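You operate a simulated robot arm through the tools that you are given. There is no shell and no other tool.

You run a simulated robot arm. Do the job below in one go: nothing can be reset, and whatever is moved stays where it is left.

## Task
Unclamp and clear the nest, swap its green pin for the red one and turn the model knob to 3.
Fine: the flange goes on the table, the green pin in the free socket.

Only the result counts: the job must be done as asked and must still hold three seconds after the hand-in. Knocking over, shifting, dropping, spilling or breaking anything else fails it.

## Robot
A 6-joint arm with a two-finger parallel gripper, fixed in place. Base frame: the origin is at the foot of the arm, x ahead of it, y to its left, z up; the work surface is at about z = 0. Units: cm, rad, N and s.
With the tool pointing down near the work surface it reaches from about 12 to 50 cm from the base axis. Its first joint turns from -1.257 to 1.257 rad. Payload 0.65 kg.
The TCP is the grasp point between the finger pads, 2.5 cm short of the fingertips. In the tool frame z runs along the fingers and y along their closing line. The gripper opens to 7.6 cm. The fingers are 1.8 cm wide and 1 cm thick; the gripper's body (3.6 by 7.8 cm) begins 4.5 cm behind the TCP.
Orientation is told as [roll, pitch, yaw] about the base's x, y, z axes, in that order, counted from this pose: with the fingers straight down and closing along the base's y, the tool's x points along the base's -x, its y along +y and its z along -z.

## Interface
- The arm moves only by the tool jog_arm. Its argument "targets" is text: rows parted by semicolons, each of 6 numbers parted by spaces: the shift along the tool's x, y, z in cm, then the turn, a rotation vector about the tool's x, y, z in rad. In form: x y z wx wy wz; .... A call has 1 to 20 rows; each row shifts and turns the commanded pose from where the row before left it, along the tool's axes as they then stand. "fingers" is the gripper command, from -1 (shut) to 1 (fully open), values between in proportion, set as the call begins (left out, the last holds). Each row takes 0.2 s and may step no farther than 5 cm and 0.15 rad from the row before; otherwise, or with a gripper value out of range, the whole call is refused. Where a pose cannot be reached the arm comes as near as it can. A force on the tool above 90 N (or 10 N above the force at the start of the call, whichever is more), or a blocked arm, ends the call early, and 0.2 s more pass. The fingers move at their own pace (about 10.8 cm/s each) and stop on an object; they squeeze with about 28 N. The grip force told is the motor's: it shows also when the fingers shut on nothing. Time passes only in rows, and 0.2 s behind the last, so rows that do not move let the fingers close. It gives the time, the measured TCP pose, the force on the tool (base axes), the opening and the grip force at its end, in the units of the frame above (readings bear some noise), with the torque about the TCP (base axes, N m) and any sound that the robot's microphone picked up.
- Cameras (640 x 400 px; columns grow to the right, rows downward): "scene" is fixed at [3.88, 26.43, 39.6]; the picture's right is [-0.90, -0.44, 0.00], its down [-0.28, 0.58, -0.77] and it looks along [0.34, -0.69, -0.64] (base axes); focal length 214 px, centre (320, 200). "wrist" rides on the gripper at [5.8, 1.1, -8.1] in the tool frame; the picture's right is [-0.18, 0.98, 0.00], its down [-0.75, -0.14, -0.64] and it looks along [-0.63, -0.12, 0.77] (tool axes); focal length 243 px, centre (320, 200). There is no depth. A picture from a camera that has moved, and an enlarged one, comes with that camera's place and axes in the base frame and with its lens.
- grab_frame(camera): a new picture of that camera. The clock stands still meanwhile.
- zoom(camera, box): a new picture of the part [left, top, right, bottom] of that camera's present view, enlarged. The clock stands still meanwhile.
- job_done(): hands the job in; it is judged then, once.

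Places have to be worked out from the pictures, the camera data and where the tool is seen. Open the gripper and draw the arm clear of the work before you hand the job in, unless the task says otherwise.

The tools are called as name(argument=value, ...) on one line, values as JSON. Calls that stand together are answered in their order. jog_arm: Moves the arm, as the interface text tells. Its arguments: {"type":"object","properties":{"targets":{"type":"string"},"fingers":{"type":"number"}},"required":["targets"]} The other tools are called the same way: grab_frame (camera) takes a picture; zoom (camera, box) takes an enlarged picture of a part of a camera's view; job_done () hands the job in.

At the start:

```text
clock: 0.0
eef_pos: [23.96, 0.19, 39.91]
orientation: [0.0, 0.001, 0.001]
wrist_force: [-0.4, -0.3, 0.6]
ft_torque: [0.03, -0.01, 0.0]
gripper_width: 7.6
grip_force: 0.2
```

scene: 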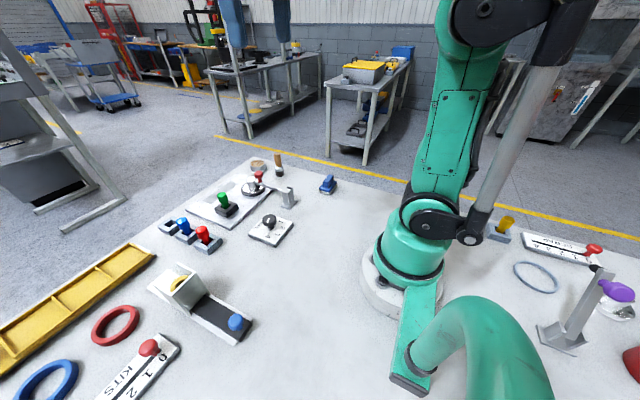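
wrist: 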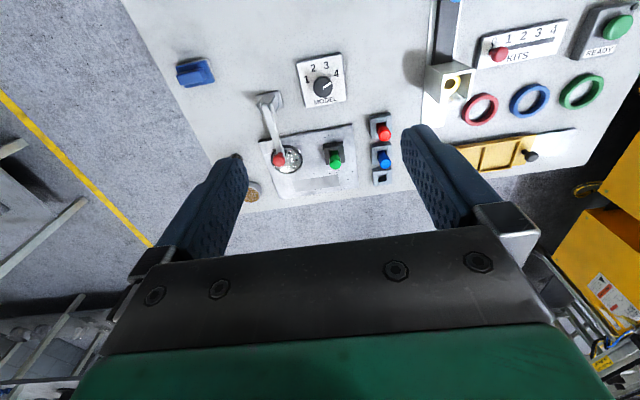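

I'll start by looking closer at the nest, the pins and the knob from both cameras.

zoom(camera="scene", box=[150, 145, 310, 255])

zoom(camera="wrist", box=[230, 40, 410, 210])

zoom(camera="wrist", box=[400, 0, 640, 180])

```text
3.64 times, centred on (230, 200) of scene
camera zoom: at [3.88, 26.43, 39.6], right [-0.9, -0.44, 0.0], down [-0.28, 0.58, -0.77], along [0.34, -0.69, -0.64], focal length 780 px, centre (647, 200)
```

zoom: 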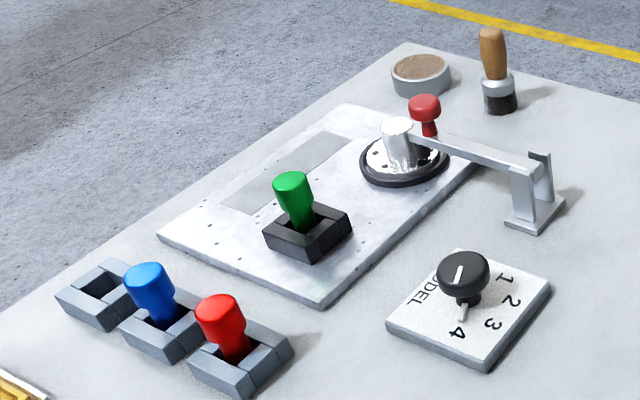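

```text
2.35 times, centred on (320, 125) of wrist
camera zoom: at [18.25, 1.19, 47.91], right [0.18, 0.98, 0.0], down [0.75, -0.14, 0.64], along [0.63, -0.12, -0.77], focal length 571 px, centre (320, 376)
```

zoom: 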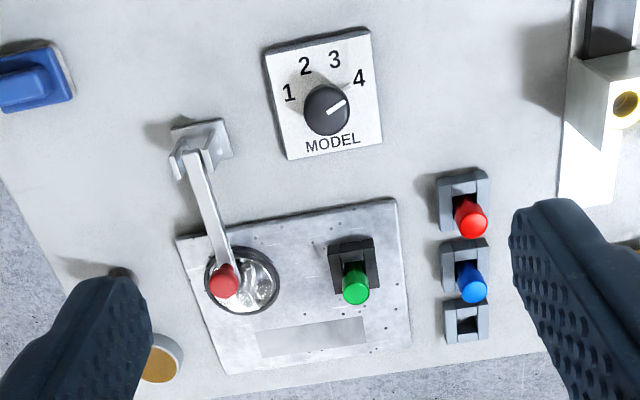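

```text
2.22 times, centred on (520, 90) of wrist
camera zoom: at [18.25, 1.19, 47.91], right [0.18, 0.98, 0.0], down [0.75, -0.14, 0.64], along [0.63, -0.12, -0.77], focal length 539 px, centre (-124, 444)
```

zoom: 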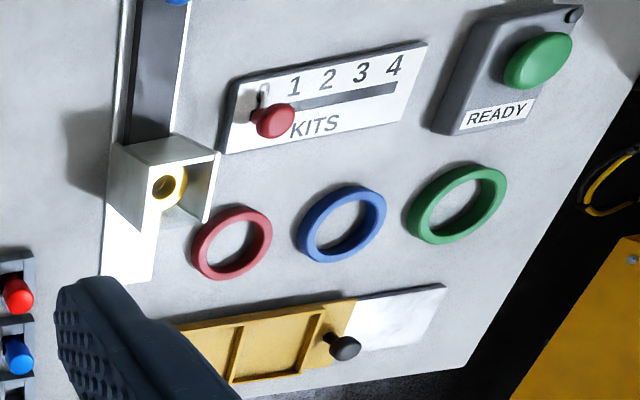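

The nest plate lies around x≈45, y≈-6 with the clamp arm over the flange. I'm lowering the arm to about z=24 for closer wrist views.

jog_arm(targets="-0.25 -1.05 4 0 0 0; -0.25 -1.05 4 0 0 0; -0.25 -1.05 4 0 0 0; -0.25 -1.05 4 0 0 0; 0 0 0 0 0 0", fingers=1)

grab_frame(camera="wrist")

zoom(camera="wrist", box=[160, 20, 480, 220])

```text
clock: 1.2
eef_pos: [25.22, -4.07, 23.59]
orientation: [-0.001, 0.001, -0.001]
wrist_force: [0.2, 0.7, 0.0]
ft_torque: [0.01, 0.03, -0.02]
gripper_width: 7.58
grip_force: 0.0
```

```text
taken
camera wrist: at [19.34, -3.02, 31.75], right [0.18, 0.98, 0.0], down [0.75, -0.14, 0.64], along [0.63, -0.12, -0.77], focal length 243 px, centre (320, 200)
```

wrist: 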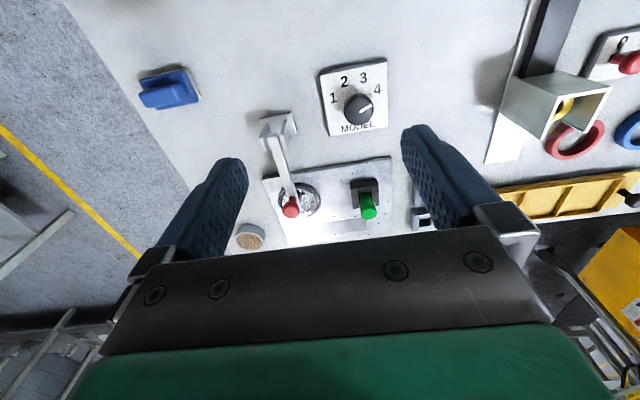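

```text
2.00 times, centred on (320, 120) of wrist
camera zoom: at [19.34, -3.02, 31.75], right [0.18, 0.98, 0.0], down [0.75, -0.14, 0.64], along [0.63, -0.12, -0.77], focal length 485 px, centre (320, 360)
```

zoom: 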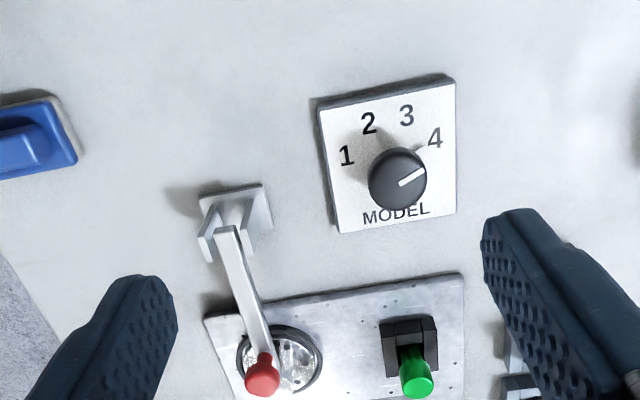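

The red knob of the clamp is near (40, -10.9, 7.1), the flange centre near (43.6, -10.9). I move forward above the nest for a steeper, closer view.

jog_arm(targets="-3 -1 1 0 0 0; -3 -1 1 0 0 0; -2 -1 1 0 0 0; 0 0 0 0 0 0")

zoom(camera="wrist", box=[200, 30, 456, 230])

zoom(camera="scene", box=[210, 150, 306, 250])

```text
clock: 2.2
eef_pos: [33.33, -7.06, 20.96]
orientation: [0.0, 0.0, 0.001]
wrist_force: [0.2, 0.9, 0.2]
ft_torque: [0.0, -0.02, 0.01]
gripper_width: 7.61
grip_force: 0.1
```

```text
2.00 times, centred on (328, 130) of wrist
camera zoom: at [27.42, -5.98, 28.89], right [0.18, 0.98, 0.0], down [0.75, -0.14, 0.64], along [0.63, -0.12, -0.77], focal length 485 px, centre (304, 340)
```

zoom: 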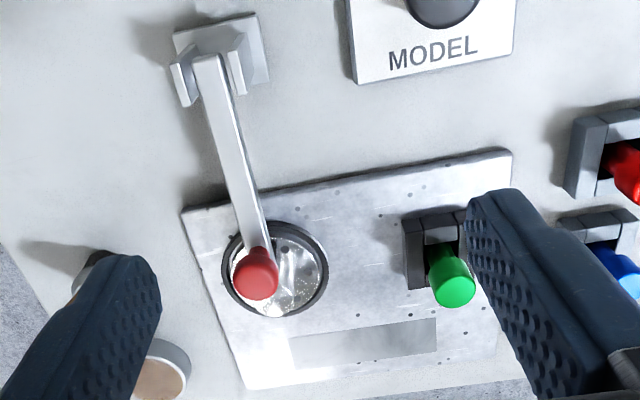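

```text
4.00 times, centred on (258, 200) of scene
camera zoom: at [3.88, 26.43, 39.6], right [-0.9, -0.44, 0.0], down [-0.28, 0.58, -0.77], along [0.34, -0.69, -0.64], focal length 858 px, centre (568, 200)
```

zoom: 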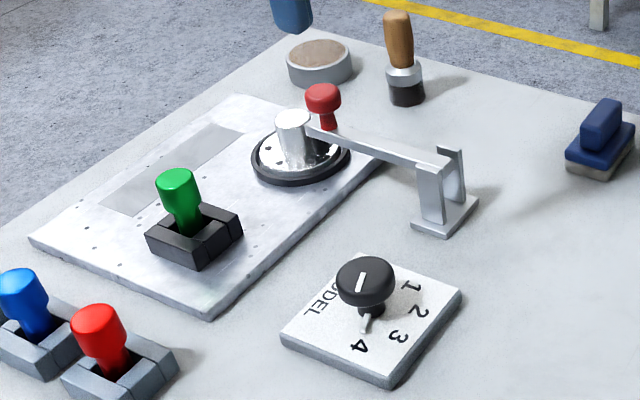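

The clamp is a lever in a fork: its hinge is near (31.2, -10.9, 4.8) along y, and the knob is near (40.6, -10.9, 7.3). I position the open gripper above the knob and check the alignment.

jog_arm(targets="-2.43 -1.28 3 0 0 0; -2.43 -1.28 3 0 0 0; -2.43 -1.28 3 0 0 0; 0 0 0 0 0 0", fingers=0.3)

grab_frame(camera="wrist")

zoom(camera="scene", box=[210, 130, 306, 230])

```text
clock: 3.2
eef_pos: [40.37, -10.88, 11.7]
orientation: [-0.002, 0.001, 0.001]
wrist_force: [-0.5, -0.2, 0.6]
ft_torque: [0.01, -0.03, -0.02]
gripper_width: 4.94
grip_force: 0.0
```

```text
taken
camera wrist: at [34.65, -9.9, 19.79], right [0.18, 0.98, 0.0], down [0.75, -0.14, 0.64], along [0.63, -0.12, -0.77], focal length 243 px, centre (320, 200)
```

wrist: 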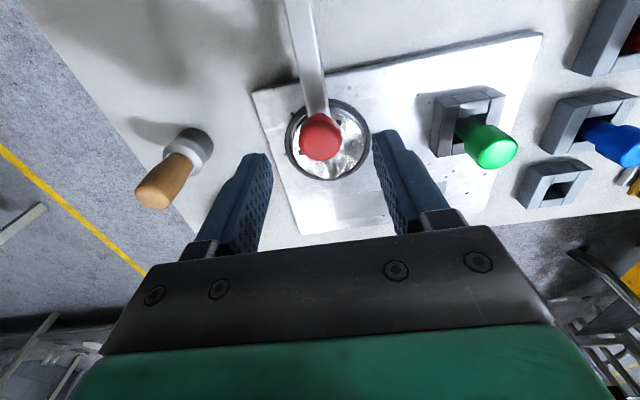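

```text
4.00 times, centred on (258, 180) of scene
camera zoom: at [3.88, 26.43, 39.6], right [-0.9, -0.44, 0.0], down [-0.28, 0.58, -0.77], along [0.34, -0.69, -0.64], focal length 858 px, centre (568, 280)
```

zoom: 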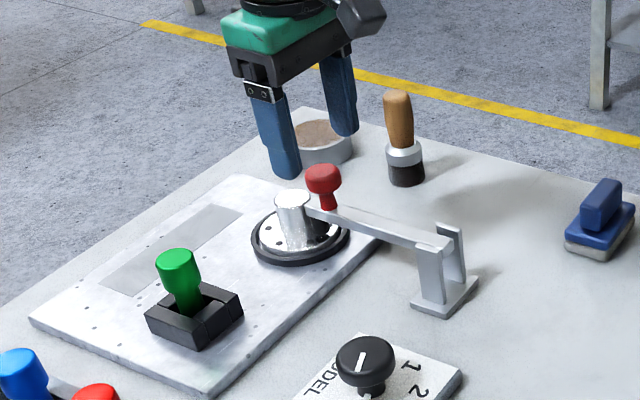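

The knob sits almost exactly under the TCP (x≈40.4, y≈-10.95). I lower to its height and close on it.

jog_arm(targets="0 -0.05 2.2 0 0 0; 0 0 2.2 0 0 0; 0 0 0 0 0 0")

jog_arm(targets="0 0 0 0 0 0; 0 0 0 0 0 0; 0 0 0 0 0 0", fingers=-1)

grab_frame(camera="wrist")

zoom(camera="scene", box=[210, 130, 306, 230])

```text
clock: 4.0
eef_pos: [40.56, -11.13, 7.29]
orientation: [0.001, 0.0, 0.001]
wrist_force: [0.4, -0.1, 0.2]
ft_torque: [0.01, 0.06, -0.01]
gripper_width: 4.92
grip_force: 0.2
```

```text
clock: 4.8
eef_pos: [40.46, -10.89, 7.35]
orientation: [0.003, 0.0, 0.004]
wrist_force: [-5.7, 25.2, -7.0]
ft_torque: [0.11, -0.38, 0.04]
gripper_width: 2.3
grip_force: 39.3
```

```text
taken
camera wrist: at [34.7, -9.97, 15.44], right [0.18, 0.98, 0.0], down [0.75, -0.14, 0.64], along [0.63, -0.11, -0.77], focal length 243 px, centre (320, 200)
```

wrist: 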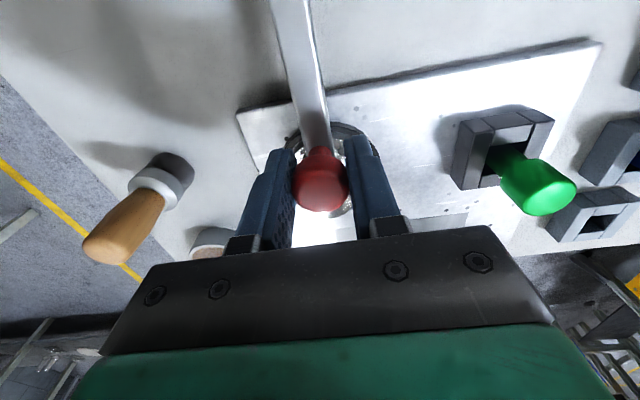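

```text
4.00 times, centred on (258, 180) of scene
camera zoom: at [3.88, 26.43, 39.6], right [-0.9, -0.44, 0.0], down [-0.28, 0.58, -0.77], along [0.34, -0.69, -0.64], focal length 858 px, centre (568, 280)
```

zoom: 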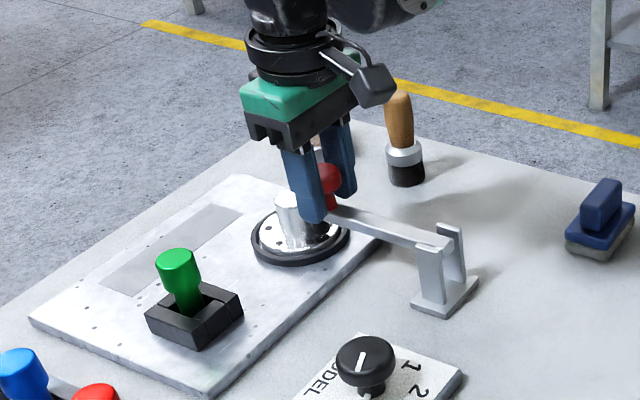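

The grip holds the knob (2.3 cm), with a sideways load of about 25 N that I relieve with a small +y shift. Then I lift along the first 0.3 rad of the arc about the hinge.

jog_arm(targets="0 0.2 0 0 0 0; 0 0 0 0 0 0")

jog_arm(targets="0.3 0 -0.91 0 0 0; 0.385 0 -0.88 0 0 0; 0.47 0 -0.83 0 0 0; 0 0 0 0 0 0")

zoom(camera="scene", box=[210, 130, 306, 230])

```text
clock: 5.4
eef_pos: [40.44, -10.98, 7.37]
orientation: [-0.003, -0.001, -0.002]
wrist_force: [3.7, 0.2, -6.0]
ft_torque: [-0.05, -0.67, 0.08]
gripper_width: 2.32
grip_force: 39.3
```

```text
clock: 6.4
eef_pos: [39.19, -11.02, 10.09]
orientation: [-0.001, 0.002, -0.002]
wrist_force: [-4.2, -19.3, -15.3]
ft_torque: [-0.02, -0.88, -0.06]
gripper_width: 2.34
grip_force: 39.6
```

```text
4.00 times, centred on (258, 180) of scene
camera zoom: at [3.89, 26.43, 39.6], right [-0.9, -0.44, 0.0], down [-0.28, 0.58, -0.77], along [0.34, -0.69, -0.64], focal length 858 px, centre (568, 280)
```

zoom: 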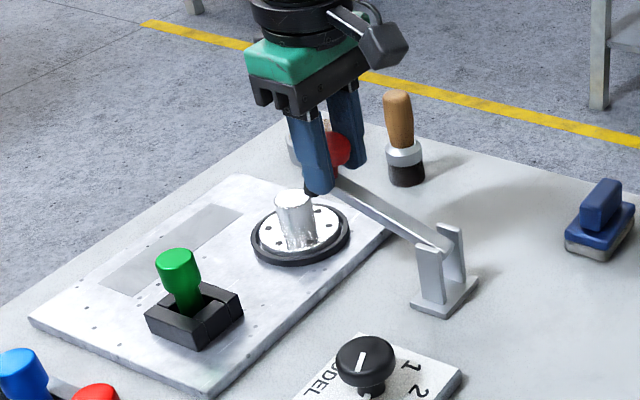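

The lever lifts smoothly with low forces. I continue the arc to about 0.9 rad.

jog_arm(targets="0.86 -0.1 -1.15 0 0 0; 1.02 0 -1.01 0 0 0; 1.16 0 -0.85 0 0 0; 1.27 0 -0.67 0 0 0; 0 0 0 0 0 0")

zoom(camera="scene", box=[210, 130, 306, 230])

```text
clock: 7.6
eef_pos: [34.79, -10.93, 13.72]
orientation: [-0.006, 0.002, -0.002]
wrist_force: [0.6, -35.6, -6.3]
ft_torque: [-0.25, -0.32, -0.34]
gripper_width: 2.18
grip_force: 38.9
```

```text
4.00 times, centred on (258, 180) of scene
camera zoom: at [3.88, 26.43, 39.6], right [-0.9, -0.44, 0.0], down [-0.28, 0.58, -0.77], along [0.34, -0.69, -0.64], focal length 858 px, centre (568, 280)
```

zoom: 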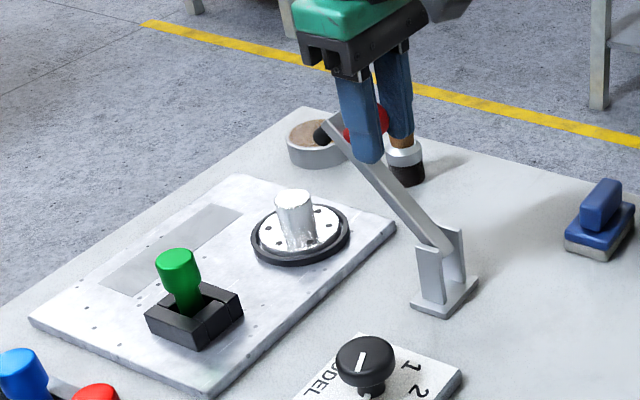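

A side load of -35 N in y is building up, so I shift the command toward -y to relieve it before going on.

jog_arm(targets="0 -0.15 0 0 0 0; 0 -0.1 0 0 0 0; 0 0 0 0 0 0")

```text
clock: 8.4
eef_pos: [34.93, -11.06, 13.72]
orientation: [0.003, 0.005, 0.004]
wrist_force: [-18.9, 1.9, -17.2]
ft_torque: [-0.02, 1.22, 0.0]
gripper_width: 2.24
grip_force: 38.7
```

The side load is gone. I carry on past vertical gently.

jog_arm(targets="1.36 -0.05 -0.47 0 0 0; 1.41 -0.05 -0.26 0 0 0; 1.43 -0.05 -0.04 0 0 0; 0 0 0 0 0 0")

zoom(camera="scene", box=[210, 130, 306, 230])

```text
clock: 9.4
eef_pos: [30.68, -11.2, 14.4]
orientation: [0.0, 0.0, 0.0]
wrist_force: [-0.3, 0.6, 0.0]
ft_torque: [0.01, 0.03, 0.02]
gripper_width: 0.0
grip_force: 24.3
```

```text
4.00 times, centred on (258, 180) of scene
camera zoom: at [3.88, 26.43, 39.6], right [-0.9, -0.44, 0.0], down [-0.28, 0.58, -0.77], along [0.34, -0.69, -0.64], focal length 858 px, centre (568, 280)
```

zoom: 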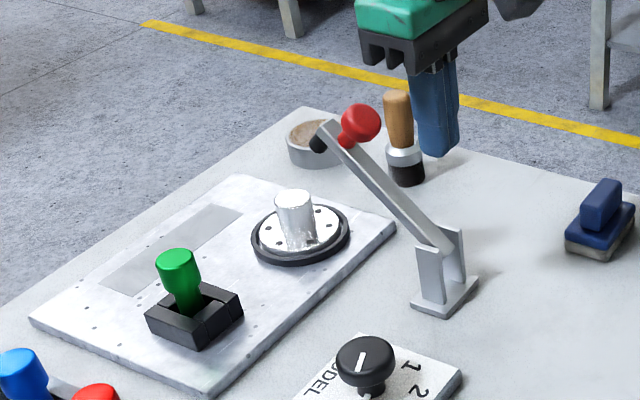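

The lever slipped out of the fingers but stays raised at roughly 40° open. I'll raise the closed gripper, go round in front of the lever and push it back further to see whether it's at its stop.

jog_arm(targets="0 0 -4 0 0 0; -4.7 0.1 0 0 0 0; -4.7 0 0 0 0 0; -4.7 0 0 0 0 0; 0 0 2.5 0 0 0; 0 0 3 0 0 0; 0 0 0 0 0 0", fingers=-1)

zoom(camera="scene", box=[210, 130, 306, 230])

grab_frame(camera="wrist")

```text
clock: 11.0
eef_pos: [44.82, -11.08, 13.16]
orientation: [-0.001, 0.001, 0.001]
wrist_force: [-0.2, 0.1, 0.4]
ft_torque: [-0.03, -0.02, 0.01]
gripper_width: 0.0
grip_force: 23.6
```

```text
4.00 times, centred on (258, 180) of scene
camera zoom: at [3.88, 26.43, 39.6], right [-0.9, -0.44, 0.0], down [-0.28, 0.58, -0.77], along [0.34, -0.69, -0.64], focal length 858 px, centre (568, 280)
```

zoom: 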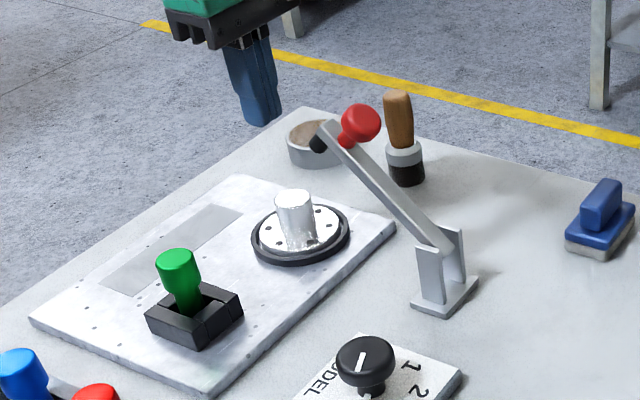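

```text
taken
camera wrist: at [38.98, -10.0, 21.18], right [0.18, 0.98, 0.0], down [0.75, -0.14, 0.64], along [0.63, -0.12, -0.77], focal length 243 px, centre (320, 200)
```

wrist: 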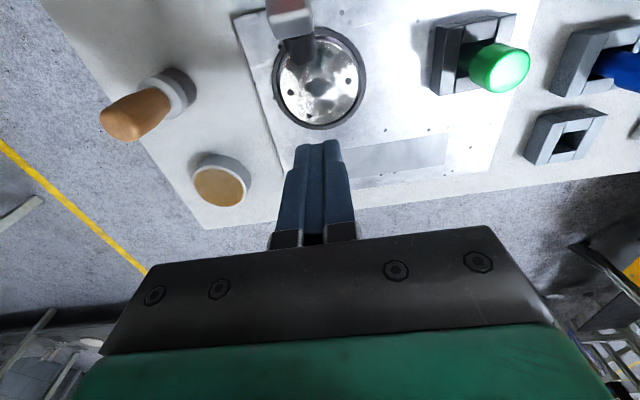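

I lower slightly and push toward the base in small steps to meet the lever end around x≈41.

jog_arm(targets="0 0 0.8 0 0 0; 1.5 0 0 0 0 0; 1.5 0 0 0 0 0; 0.7 0 0 0 0 0; 0.7 0 0 0 0 0; 0.7 0 0 0 0 0; 0.7 0 0 0 0 0; 0 0 0 0 0 0")

zoom(camera="scene", box=[210, 130, 306, 230])

```text
clock: 12.4
eef_pos: [40.14, -11.04, 12.45]
orientation: [-0.001, -0.019, 0.003]
wrist_force: [11.3, 0.1, 11.4]
ft_torque: [0.04, 0.13, -0.05]
gripper_width: 0.0
grip_force: 23.6
stopped in row 7: the force on the tool passed its limit at 110 N (the readings are from after the stop); the commanded pose is now the measured one
```

```text
4.00 times, centred on (258, 180) of scene
camera zoom: at [3.88, 26.43, 39.6], right [-0.9, -0.44, 0.0], down [-0.28, 0.58, -0.77], along [0.34, -0.69, -0.64], focal length 858 px, centre (568, 280)
```

zoom: 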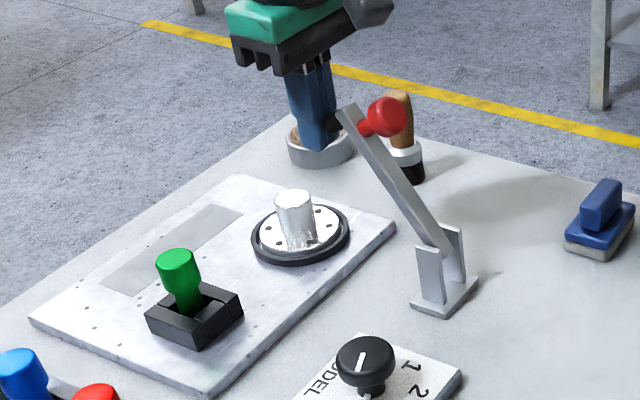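

The lever moved further back before the force spiked. I push again more slowly to tell a hard stop from friction.

jog_arm(targets="0.25 0 0 0 0 0; 0 0 0 0 0 0; 0.25 0 0 0 0 0; 0 0 0 0 0 0; 0.25 0 0 0 0 0; 0 0 0 0 0 0")

zoom(camera="scene", box=[210, 130, 306, 230])

grab_frame(camera="wrist")

```text
clock: 13.2
eef_pos: [40.13, -11.09, 12.51]
orientation: [-0.003, -0.036, 0.005]
wrist_force: [10.9, 0.7, 12.4]
ft_torque: [0.01, 0.1, -0.01]
gripper_width: 0.0
grip_force: 23.4
stopped in row 3: the force on the tool passed its limit at 95 N (the readings are from after the stop); the commanded pose is now the measured one
```

```text
4.00 times, centred on (258, 180) of scene
camera zoom: at [3.88, 26.43, 39.6], right [-0.9, -0.44, 0.0], down [-0.28, 0.58, -0.77], along [0.34, -0.69, -0.64], focal length 858 px, centre (568, 280)
```

zoom: 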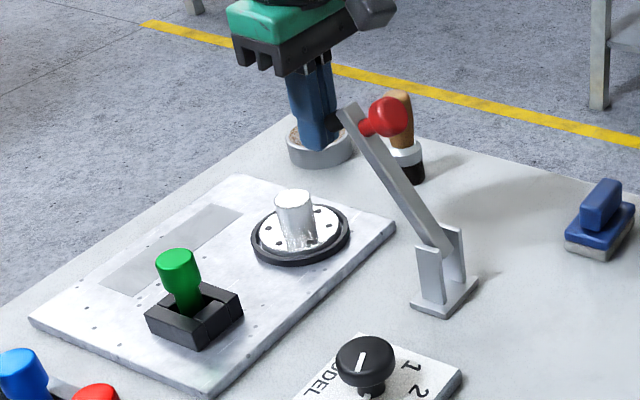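

```text
taken
camera wrist: at [33.96, -9.95, 20.38], right [0.18, 0.98, 0.0], down [0.73, -0.14, 0.67], along [0.66, -0.12, -0.74], focal length 243 px, centre (320, 200)
```

wrist: 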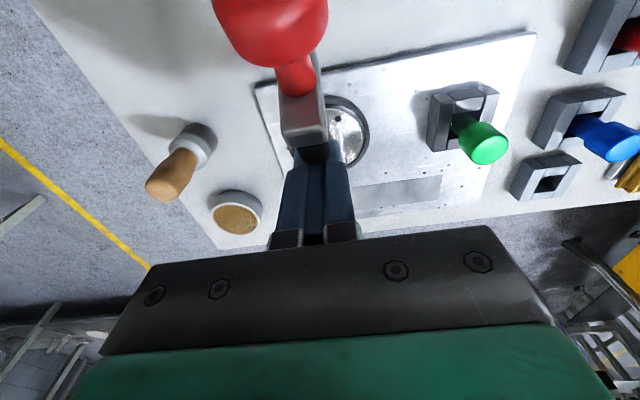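

It's a hard end stop, so the clamp is fully open. I back away forward, straighten the small tilt and check the lever stays up.

jog_arm(targets="-2 0 0 0 0.036 0; -2.5 0 0 0 0 0; 0 0 -4 0 0 0; 0 0 0 0 0 0; 0 0 0 0 0 0")

zoom(camera="scene", box=[210, 130, 306, 230])

grab_frame(camera="wrist")

```text
clock: 14.4
eef_pos: [44.58, -11.0, 16.59]
orientation: [-0.002, 0.003, 0.003]
wrist_force: [-0.6, -0.3, 0.0]
ft_torque: [0.0, 0.0, 0.02]
gripper_width: 0.01
grip_force: 23.8
```

```text
4.00 times, centred on (258, 180) of scene
camera zoom: at [3.88, 26.43, 39.6], right [-0.9, -0.44, 0.0], down [-0.28, 0.58, -0.77], along [0.34, -0.69, -0.64], focal length 858 px, centre (568, 280)
```

zoom: 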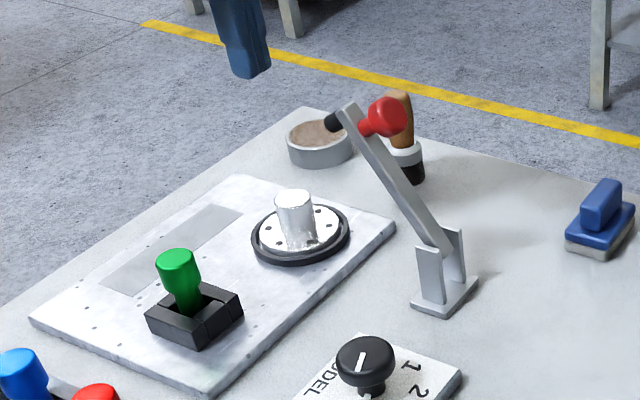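

```text
taken
camera wrist: at [38.78, -9.83, 24.8], right [0.18, 0.98, 0.0], down [0.76, -0.14, 0.64], along [0.63, -0.12, -0.77], focal length 243 px, centre (320, 200)
```

wrist: 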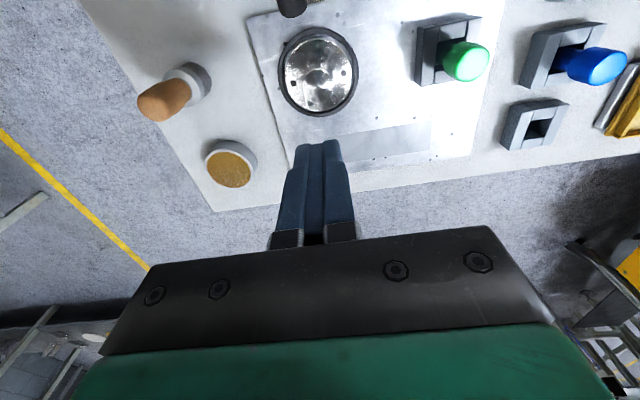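

The lever holds open. Since the camera would hit the raised lever when I go down on the flange hub, I open the gripper and yaw it 45° with the camera swinging to the -y side, then look.

jog_arm(targets="0 0 0 0 0 -0.131; 0 0 0 0 0 -0.131; 0 0 0 0 0 -0.131; 0 0 0 0 0 -0.131; 0 0 0 0 0 -0.131; 0 0 0 0 0 -0.130; 0 0 0 0 0 0", fingers=1)

grab_frame(camera="wrist")

zoom(camera="scene", box=[190, 110, 306, 230])

```text
clock: 16.0
eef_pos: [44.4, -11.08, 16.48]
orientation: [0.0, 0.004, 0.79]
wrist_force: [0.2, -0.1, 0.0]
ft_torque: [-0.01, 0.01, 0.03]
gripper_width: 7.58
grip_force: 0.0
```

```text
taken
camera wrist: at [39.66, -14.37, 24.69], right [-0.57, 0.82, 0.0], down [0.63, 0.44, 0.64], along [0.53, 0.36, -0.77], focal length 243 px, centre (320, 200)
```

wrist: 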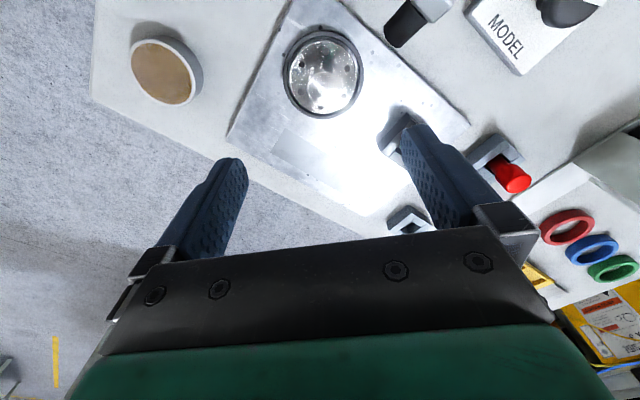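

```text
3.33 times, centred on (248, 170) of scene
camera zoom: at [3.88, 26.43, 39.6], right [-0.9, -0.44, 0.0], down [-0.28, 0.58, -0.77], along [0.34, -0.69, -0.64], focal length 715 px, centre (560, 300)
```

zoom: 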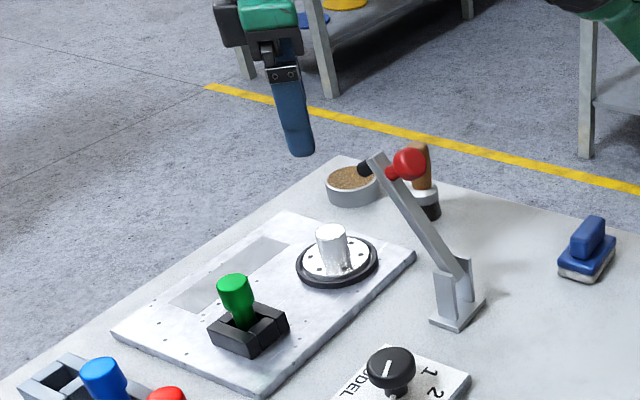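

zoom(camera="wrist", box=[270, 15, 370, 130])

```text
3.48 times, centred on (320, 72) of wrist
camera zoom: at [39.66, -14.37, 24.69], right [-0.57, 0.82, 0.0], down [0.63, 0.44, 0.64], along [0.53, 0.36, -0.77], focal length 844 px, centre (320, 644)
```

zoom: 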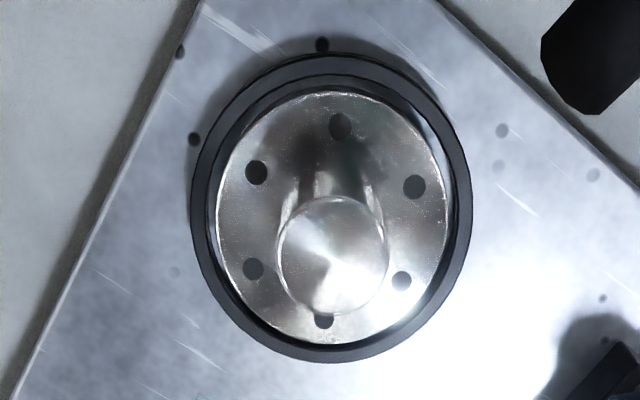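

The hub top is near (43.8, -11.15), radius about 1.2, with its top at z≈5. I shift over it and descend to z≈8.3 with fingers open to verify.

jog_arm(targets="0.56 0.5 2.7 0 0 0; 0 0 2.7 0 0 0; 0 0 2.8 0 0 0; 0 0 0 0 0 0")

grab_frame(camera="wrist")

zoom(camera="scene", box=[190, 110, 306, 230])

```text
clock: 17.0
eef_pos: [43.74, -11.05, 8.2]
orientation: [0.0, 0.004, 0.789]
wrist_force: [0.0, 0.0, 0.1]
ft_torque: [-0.05, 0.0, -0.01]
gripper_width: 7.59
grip_force: 0.1
```

```text
taken
camera wrist: at [38.88, -14.45, 16.36], right [-0.57, 0.82, 0.0], down [0.63, 0.44, 0.64], along [0.53, 0.36, -0.77], focal length 243 px, centre (320, 200)
```

wrist: 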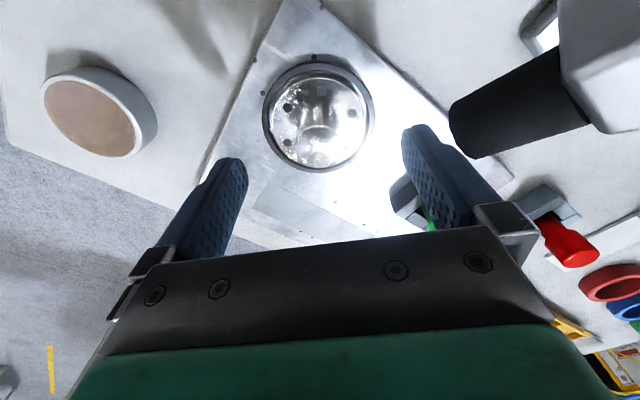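

```text
3.33 times, centred on (248, 170) of scene
camera zoom: at [3.88, 26.43, 39.6], right [-0.9, -0.44, 0.0], down [-0.28, 0.58, -0.77], along [0.34, -0.69, -0.64], focal length 715 px, centre (560, 300)
```

zoom: 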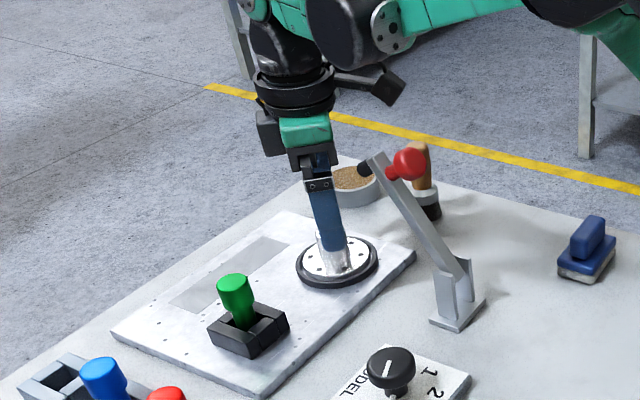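

Clearances to the lever look fine. I zoom in to check the hub is centred between the fingers before going lower.

zoom(camera="wrist", box=[240, 40, 400, 190])

```text
2.67 times, centred on (320, 115) of wrist
camera zoom: at [38.88, -14.45, 16.36], right [-0.57, 0.82, 0.0], down [0.63, 0.44, 0.64], along [0.53, 0.36, -0.77], focal length 647 px, centre (320, 427)
```

zoom: 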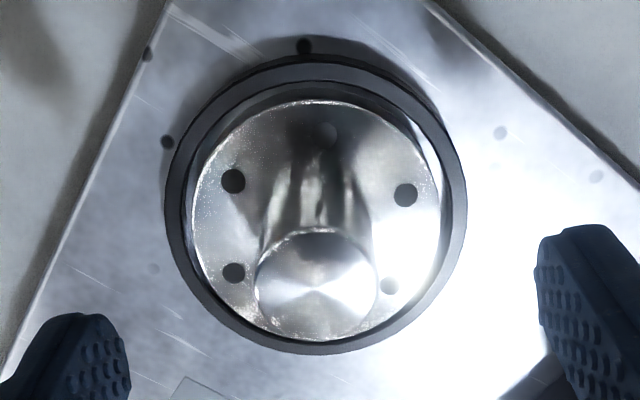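

The hub top projects at (319, 146), exactly where the TCP axis meets z≈5, so it is centred. I descend to TCP z≈4.9 and close.

jog_arm(targets="0 0 1.2 0 0 0; 0 0 1.2 0 0 0; 0 0 0.9 0 0 0; 0 0 0 0 0 0")

jog_arm(targets="0 0 0 0 0 0; 0 0 0 0 0 0; 0 0 0 0 0 0; 0 0 0 0 0 0", fingers=-1)

grab_frame(camera="wrist")

zoom(camera="scene", box=[190, 110, 306, 230])

```text
clock: 18.0
eef_pos: [43.65, -11.05, 5.01]
orientation: [0.0, 0.004, 0.79]
wrist_force: [0.1, 0.4, 0.5]
ft_torque: [0.03, 0.04, 0.0]
gripper_width: 7.61
grip_force: 0.0
```

```text
clock: 19.0
eef_pos: [43.64, -11.15, 4.99]
orientation: [0.0, 0.004, 0.789]
wrist_force: [1.4, -0.8, -0.1]
ft_torque: [-0.07, -0.01, 0.02]
gripper_width: 2.52
grip_force: 28.0
```

```text
taken
camera wrist: at [38.86, -14.49, 13.11], right [-0.57, 0.82, 0.0], down [0.63, 0.44, 0.64], along [0.53, 0.36, -0.77], focal length 243 px, centre (320, 200)
```

wrist: 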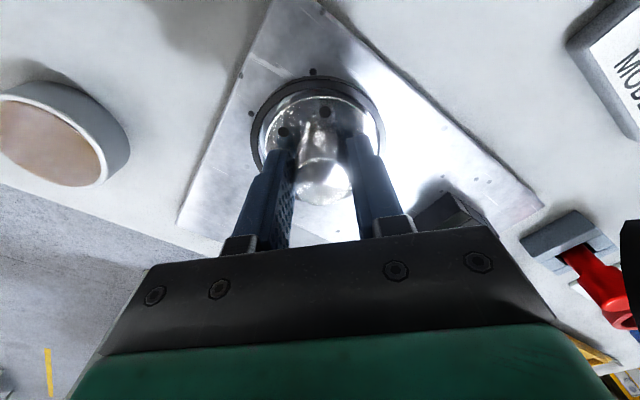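

```text
3.33 times, centred on (248, 170) of scene
camera zoom: at [3.88, 26.43, 39.6], right [-0.9, -0.44, 0.0], down [-0.28, 0.58, -0.77], along [0.34, -0.69, -0.64], focal length 715 px, centre (560, 300)
```

zoom: 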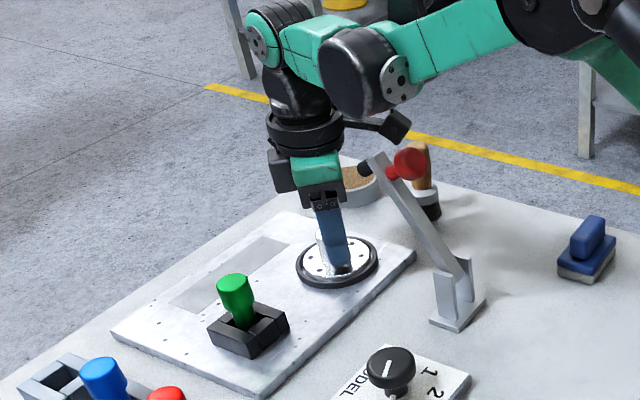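

The hub is held (2.5 cm, 28 N). I lift straight up slowly to z≈12 and check that the flange came out.

jog_arm(targets="0 0 -0.5 0 0 0; 0 0 -1 0 0 0; 0 0 -1.5 0 0 0; 0 0 -2 0 0 0; 0 0 -2 0 0 0; 0 0 0 0 0 0")

zoom(camera="scene", box=[190, 110, 306, 230])

```text
clock: 20.4
eef_pos: [43.83, -11.18, 11.91]
orientation: [0.0, 0.004, 0.79]
wrist_force: [-0.1, -0.3, -3.0]
ft_torque: [0.01, 0.01, -0.01]
gripper_width: 2.51
grip_force: 27.9
```

```text
3.33 times, centred on (248, 170) of scene
camera zoom: at [3.88, 26.43, 39.6], right [-0.9, -0.44, 0.0], down [-0.28, 0.58, -0.77], along [0.34, -0.69, -0.64], focal length 715 px, centre (560, 300)
```

zoom: 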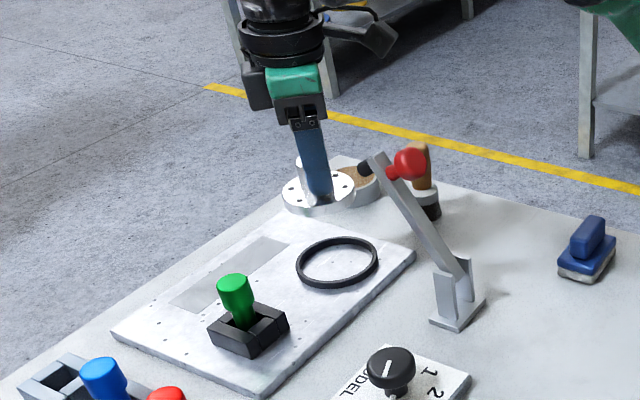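

The flange is free of the nest and held firmly (~3 N). I raise it clear of the lever, carry it over in +y and then back to a free patch of table around (22, 6).

jog_arm(targets="0 0 -2 0 0 0; 0 0 -2.5 0 0 0; -1.918 1.9 0 0 0 0; -1.918 1.9 0 0 0 0; -1.918 1.9 0 0 0 0; -1.918 1.9 0 0 0 0; 1.35 2.5 0 0 0 0; 1.35 2.5 0 0 0 0; 1.35 2.5 0 0 0 0; 1.35 2.5 0 0 0 0; 1.35 2.5 0 0 0 0; 1.35 2.5 0 0 0 0; 1.35 2.5 0 0 0 0; 1.35 2.5 0 0 0 0; 0 0 0 0 0 0")

grab_frame(camera="scene")

grab_frame(camera="wrist")

```text
clock: 23.6
eef_pos: [22.08, 6.18, 16.39]
orientation: [0.0, 0.003, 0.789]
wrist_force: [-0.9, -1.0, -2.9]
ft_torque: [-0.02, 0.0, 0.0]
gripper_width: 2.51
grip_force: 28.2
```

```text
taken
```

scene: 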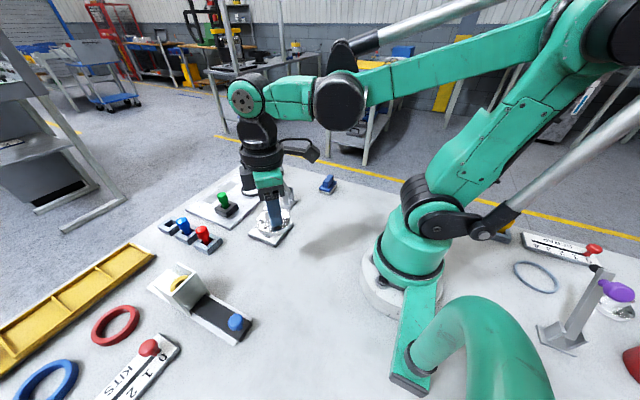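

```text
taken
camera wrist: at [17.19, 2.88, 24.67], right [-0.57, 0.82, 0.0], down [0.63, 0.44, 0.64], along [0.53, 0.36, -0.77], focal length 243 px, centre (320, 200)
```

wrist: 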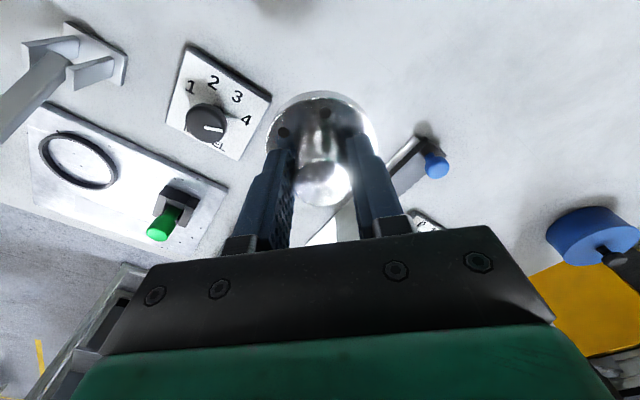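

The spot below is clear. I lower to z≈5.2, then creep down.

jog_arm(targets="0 0 3 0 0 0; 0 0 3 0 0 0; 0 0 3 0 0 0; 0 0 1.5 0 0 0; 0 0 0.7 0 0 0; 0 0 0 0 0 0")

zoom(camera="scene", box=[230, 200, 340, 300])

```text
clock: 25.0
eef_pos: [21.96, 6.2, 5.29]
orientation: [0.001, 0.003, 0.788]
wrist_force: [-0.2, -0.6, -2.8]
ft_torque: [-0.04, 0.03, 0.01]
gripper_width: 2.52
grip_force: 28.3
```

```text
4.00 times, centred on (285, 250) of scene
camera zoom: at [3.88, 26.43, 39.6], right [-0.9, -0.44, 0.0], down [-0.28, 0.58, -0.77], along [0.34, -0.69, -0.64], focal length 858 px, centre (460, 0)
```

zoom: 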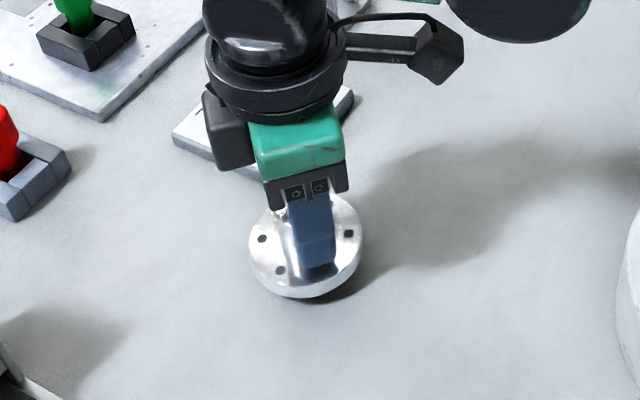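

The flange hovers slightly above the table. I creep down in small steps until contact.

jog_arm(targets="0 0 0.2 0 0 0; 0 0 0.2 0 0 0; 0 0 0 0 0 0")

jog_arm(targets="0 0 0.15 0 0 0; 0 0 0.15 0 0 0; 0 0 0 0 0 0")

```text
clock: 25.8
eef_pos: [21.89, 6.19, 4.92]
orientation: [0.001, 0.002, 0.787]
wrist_force: [-0.3, -0.2, -3.1]
ft_torque: [-0.01, 0.01, 0.01]
gripper_width: 2.51
grip_force: 28.0
```

```text
clock: 26.6
eef_pos: [21.91, 6.04, 4.56]
orientation: [0.0, 0.003, 0.788]
wrist_force: [0.5, -0.1, -3.4]
ft_torque: [0.0, -0.02, 0.0]
gripper_width: 2.51
grip_force: 27.8
```

Still hanging free; I continue down.

jog_arm(targets="0 0 0.12 0 0 0; 0 0 0.12 0 0 0; 0 0 0 0 0 0")

jog_arm(targets="0 0 0.12 0 0 0; 0 0 0.12 0 0 0; 0 0 0 0 0 0")

```text
clock: 27.4
eef_pos: [21.93, 6.08, 4.34]
orientation: [-0.002, 0.005, 0.788]
wrist_force: [-0.5, 0.0, -2.2]
ft_torque: [0.0, 0.03, 0.0]
gripper_width: 2.55
grip_force: 28.4
```

```text
clock: 28.2
eef_pos: [21.93, 6.2, 4.15]
orientation: [-0.001, 0.003, 0.788]
wrist_force: [0.3, -0.4, -3.1]
ft_torque: [0.02, 0.02, 0.03]
gripper_width: 2.51
grip_force: 28.1
```

No contact yet at z=4.15; I keep creeping.

jog_arm(targets="0 0 0.12 0 0 0; 0 0 0.12 0 0 0; 0 0 0 0 0 0")

zoom(camera="scene", box=[230, 200, 340, 300])

```text
clock: 29.0
eef_pos: [21.96, 6.12, 3.92]
orientation: [0.002, 0.003, 0.79]
wrist_force: [-0.9, 5.4, 17.4]
ft_torque: [0.03, 0.02, 0.01]
gripper_width: 2.5
grip_force: 27.8
```

```text
4.00 times, centred on (285, 250) of scene
camera zoom: at [3.88, 26.43, 39.6], right [-0.9, -0.44, 0.0], down [-0.28, 0.58, -0.77], along [0.34, -0.69, -0.64], focal length 858 px, centre (460, 0)
```

zoom: 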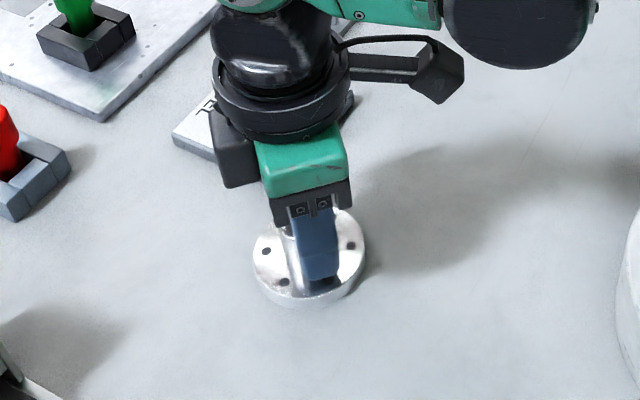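

Contact with the table (+17 N). I ease off slightly, open, and rise straight up.

jog_arm(targets="0 0 -0.08 0 0 0; 0 0 0 0 0 0")

jog_arm(targets="0 0 0 0 0 0; 0 0 0 0 0 0; 0 0 -2 0 0 0; 0 0 -4 0 0 0; 0 0 -4 0 0 0; 0 0 -4 0 0 0; 0 0 0 0 0 0", fingers=1)

grab_frame(camera="scene")

grab_frame(camera="wrist")

```text
clock: 29.6
eef_pos: [21.99, 6.14, 3.96]
orientation: [-0.001, 0.005, 0.789]
wrist_force: [0.8, -0.2, -3.6]
ft_torque: [0.0, 0.0, -0.04]
gripper_width: 2.51
grip_force: 28.5
```

```text
clock: 31.2
eef_pos: [22.08, 6.27, 17.97]
orientation: [-0.001, 0.003, 0.79]
wrist_force: [-0.4, -0.2, -0.2]
ft_torque: [0.0, 0.02, 0.05]
gripper_width: 7.6
grip_force: 0.1
```

```text
taken
```

scene: 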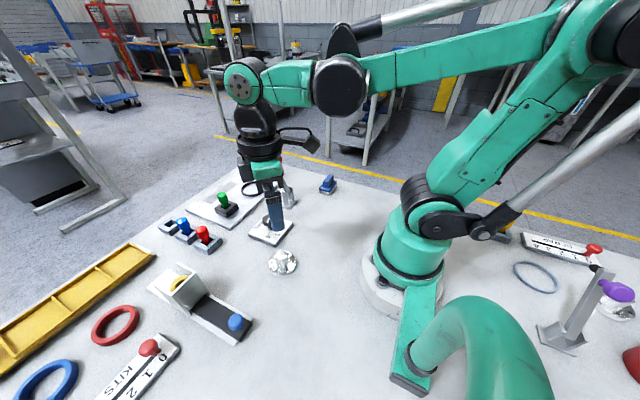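

```text
taken
camera wrist: at [17.18, 2.85, 26.11], right [-0.57, 0.82, 0.0], down [0.63, 0.44, 0.64], along [0.53, 0.36, -0.77], focal length 243 px, centre (320, 200)
```

wrist: 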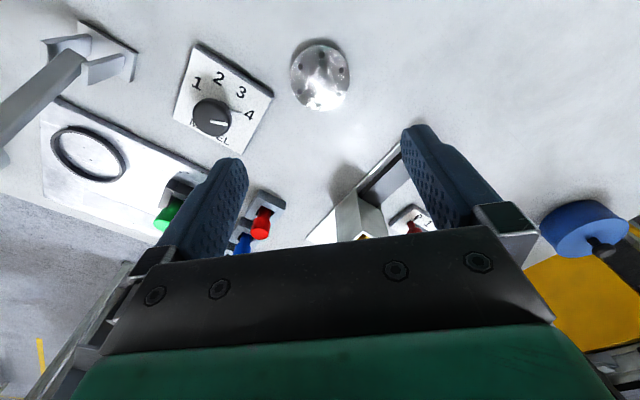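

The flange stands on the table. Now I turn the gripper back to zero yaw and move over to inspect the green pin and the socket row.

jog_arm(targets="0 0 0 0 0 0.131; 0 0 0 0 0 0.131; 0 0 0 0 0 0.131; 0 0 0 0 0 0.131; 0 0 0 0 0 0.131; 0 0 0 0 0 0.133; -4 -0.4 0 0 0 0; -4 -0.4 0 0 0 0; -4 -0.4 0 0 0 0; -4 -0.4 0 0 0 0; 0 0 0 0 0 0")

grab_frame(camera="wrist")

zoom(camera="wrist", box=[230, 20, 410, 180])

```text
clock: 33.6
eef_pos: [38.07, 4.59, 18.19]
orientation: [-0.002, 0.003, 0.003]
wrist_force: [-0.2, -0.5, 0.4]
ft_torque: [-0.03, -0.03, 0.03]
gripper_width: 7.59
grip_force: 0.1
```

```text
taken
camera wrist: at [32.3, 5.69, 26.35], right [0.18, 0.98, 0.0], down [0.75, -0.14, 0.64], along [0.63, -0.12, -0.77], focal length 243 px, centre (320, 200)
```

wrist: 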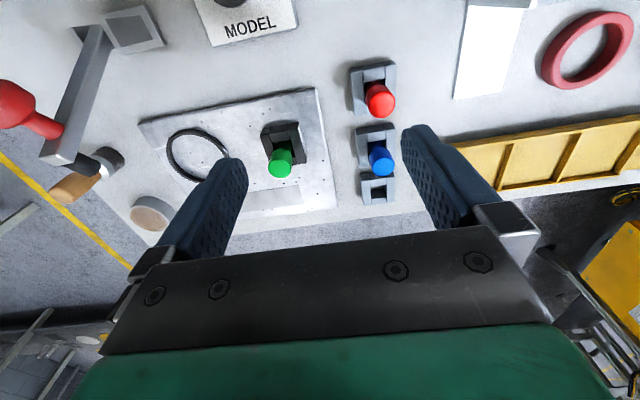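

```text
2.50 times, centred on (320, 100) of wrist
camera zoom: at [32.3, 5.69, 26.35], right [0.18, 0.98, 0.0], down [0.75, -0.14, 0.64], along [0.63, -0.12, -0.77], focal length 606 px, centre (320, 450)
```

zoom: 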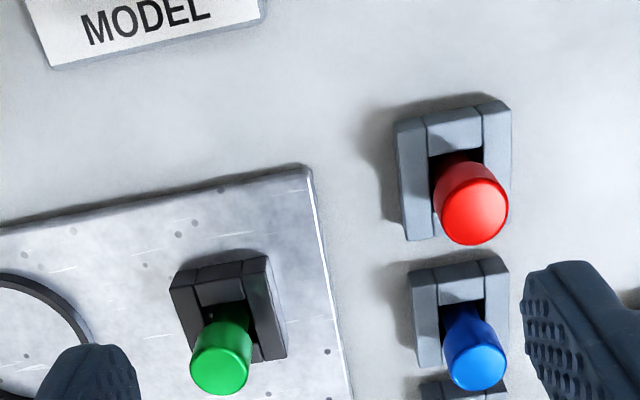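

The free socket is around (52, 9.5), near or beyond the vertical-tool reach. I test whether the arm can get there with the tool straight down at a safe height.

jog_arm(targets="-4.5 1.6 0 0 0 0; -4.5 1.6 1 0 0 0; -2.5 1.6 2 0 0 0; -2 0 2 0 0 0; 0 0 0 0 0 0; 0 0 0 0 0 0")

grab_frame(camera="wrist")

grab_frame(camera="scene")

```text
clock: 35.0
eef_pos: [48.05, 8.58, 12.51]
orientation: [-0.004, 0.004, 0.002]
wrist_force: [-0.2, 0.0, 0.1]
ft_torque: [0.02, -0.01, 0.02]
gripper_width: 7.57
grip_force: 0.0
out of reach, approached as far as the arm can: row 3, 4
```

```text
taken
camera wrist: at [42.21, 9.74, 20.51], right [0.18, 0.98, 0.0], down [0.76, -0.14, 0.64], along [0.63, -0.12, -0.77], focal length 243 px, centre (320, 200)
```

wrist: 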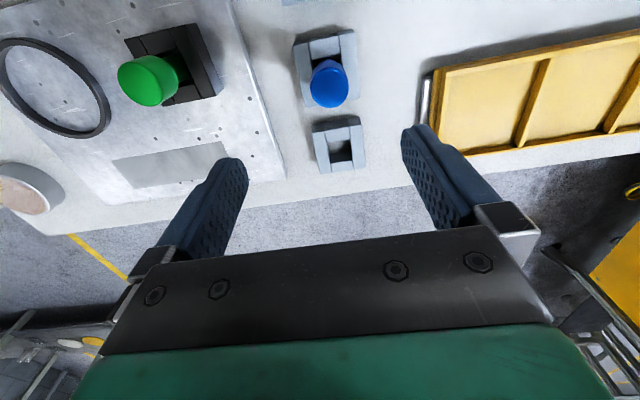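

```text
taken
```

scene: 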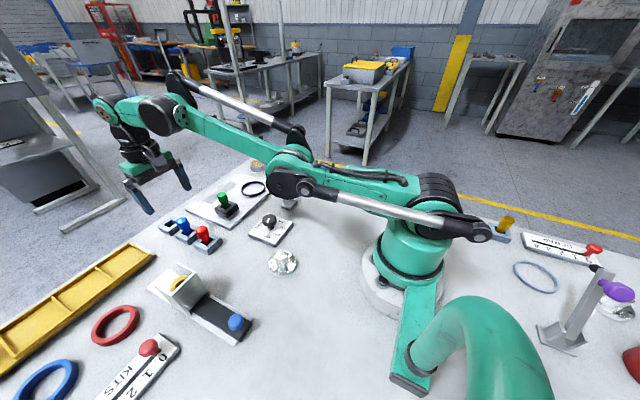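

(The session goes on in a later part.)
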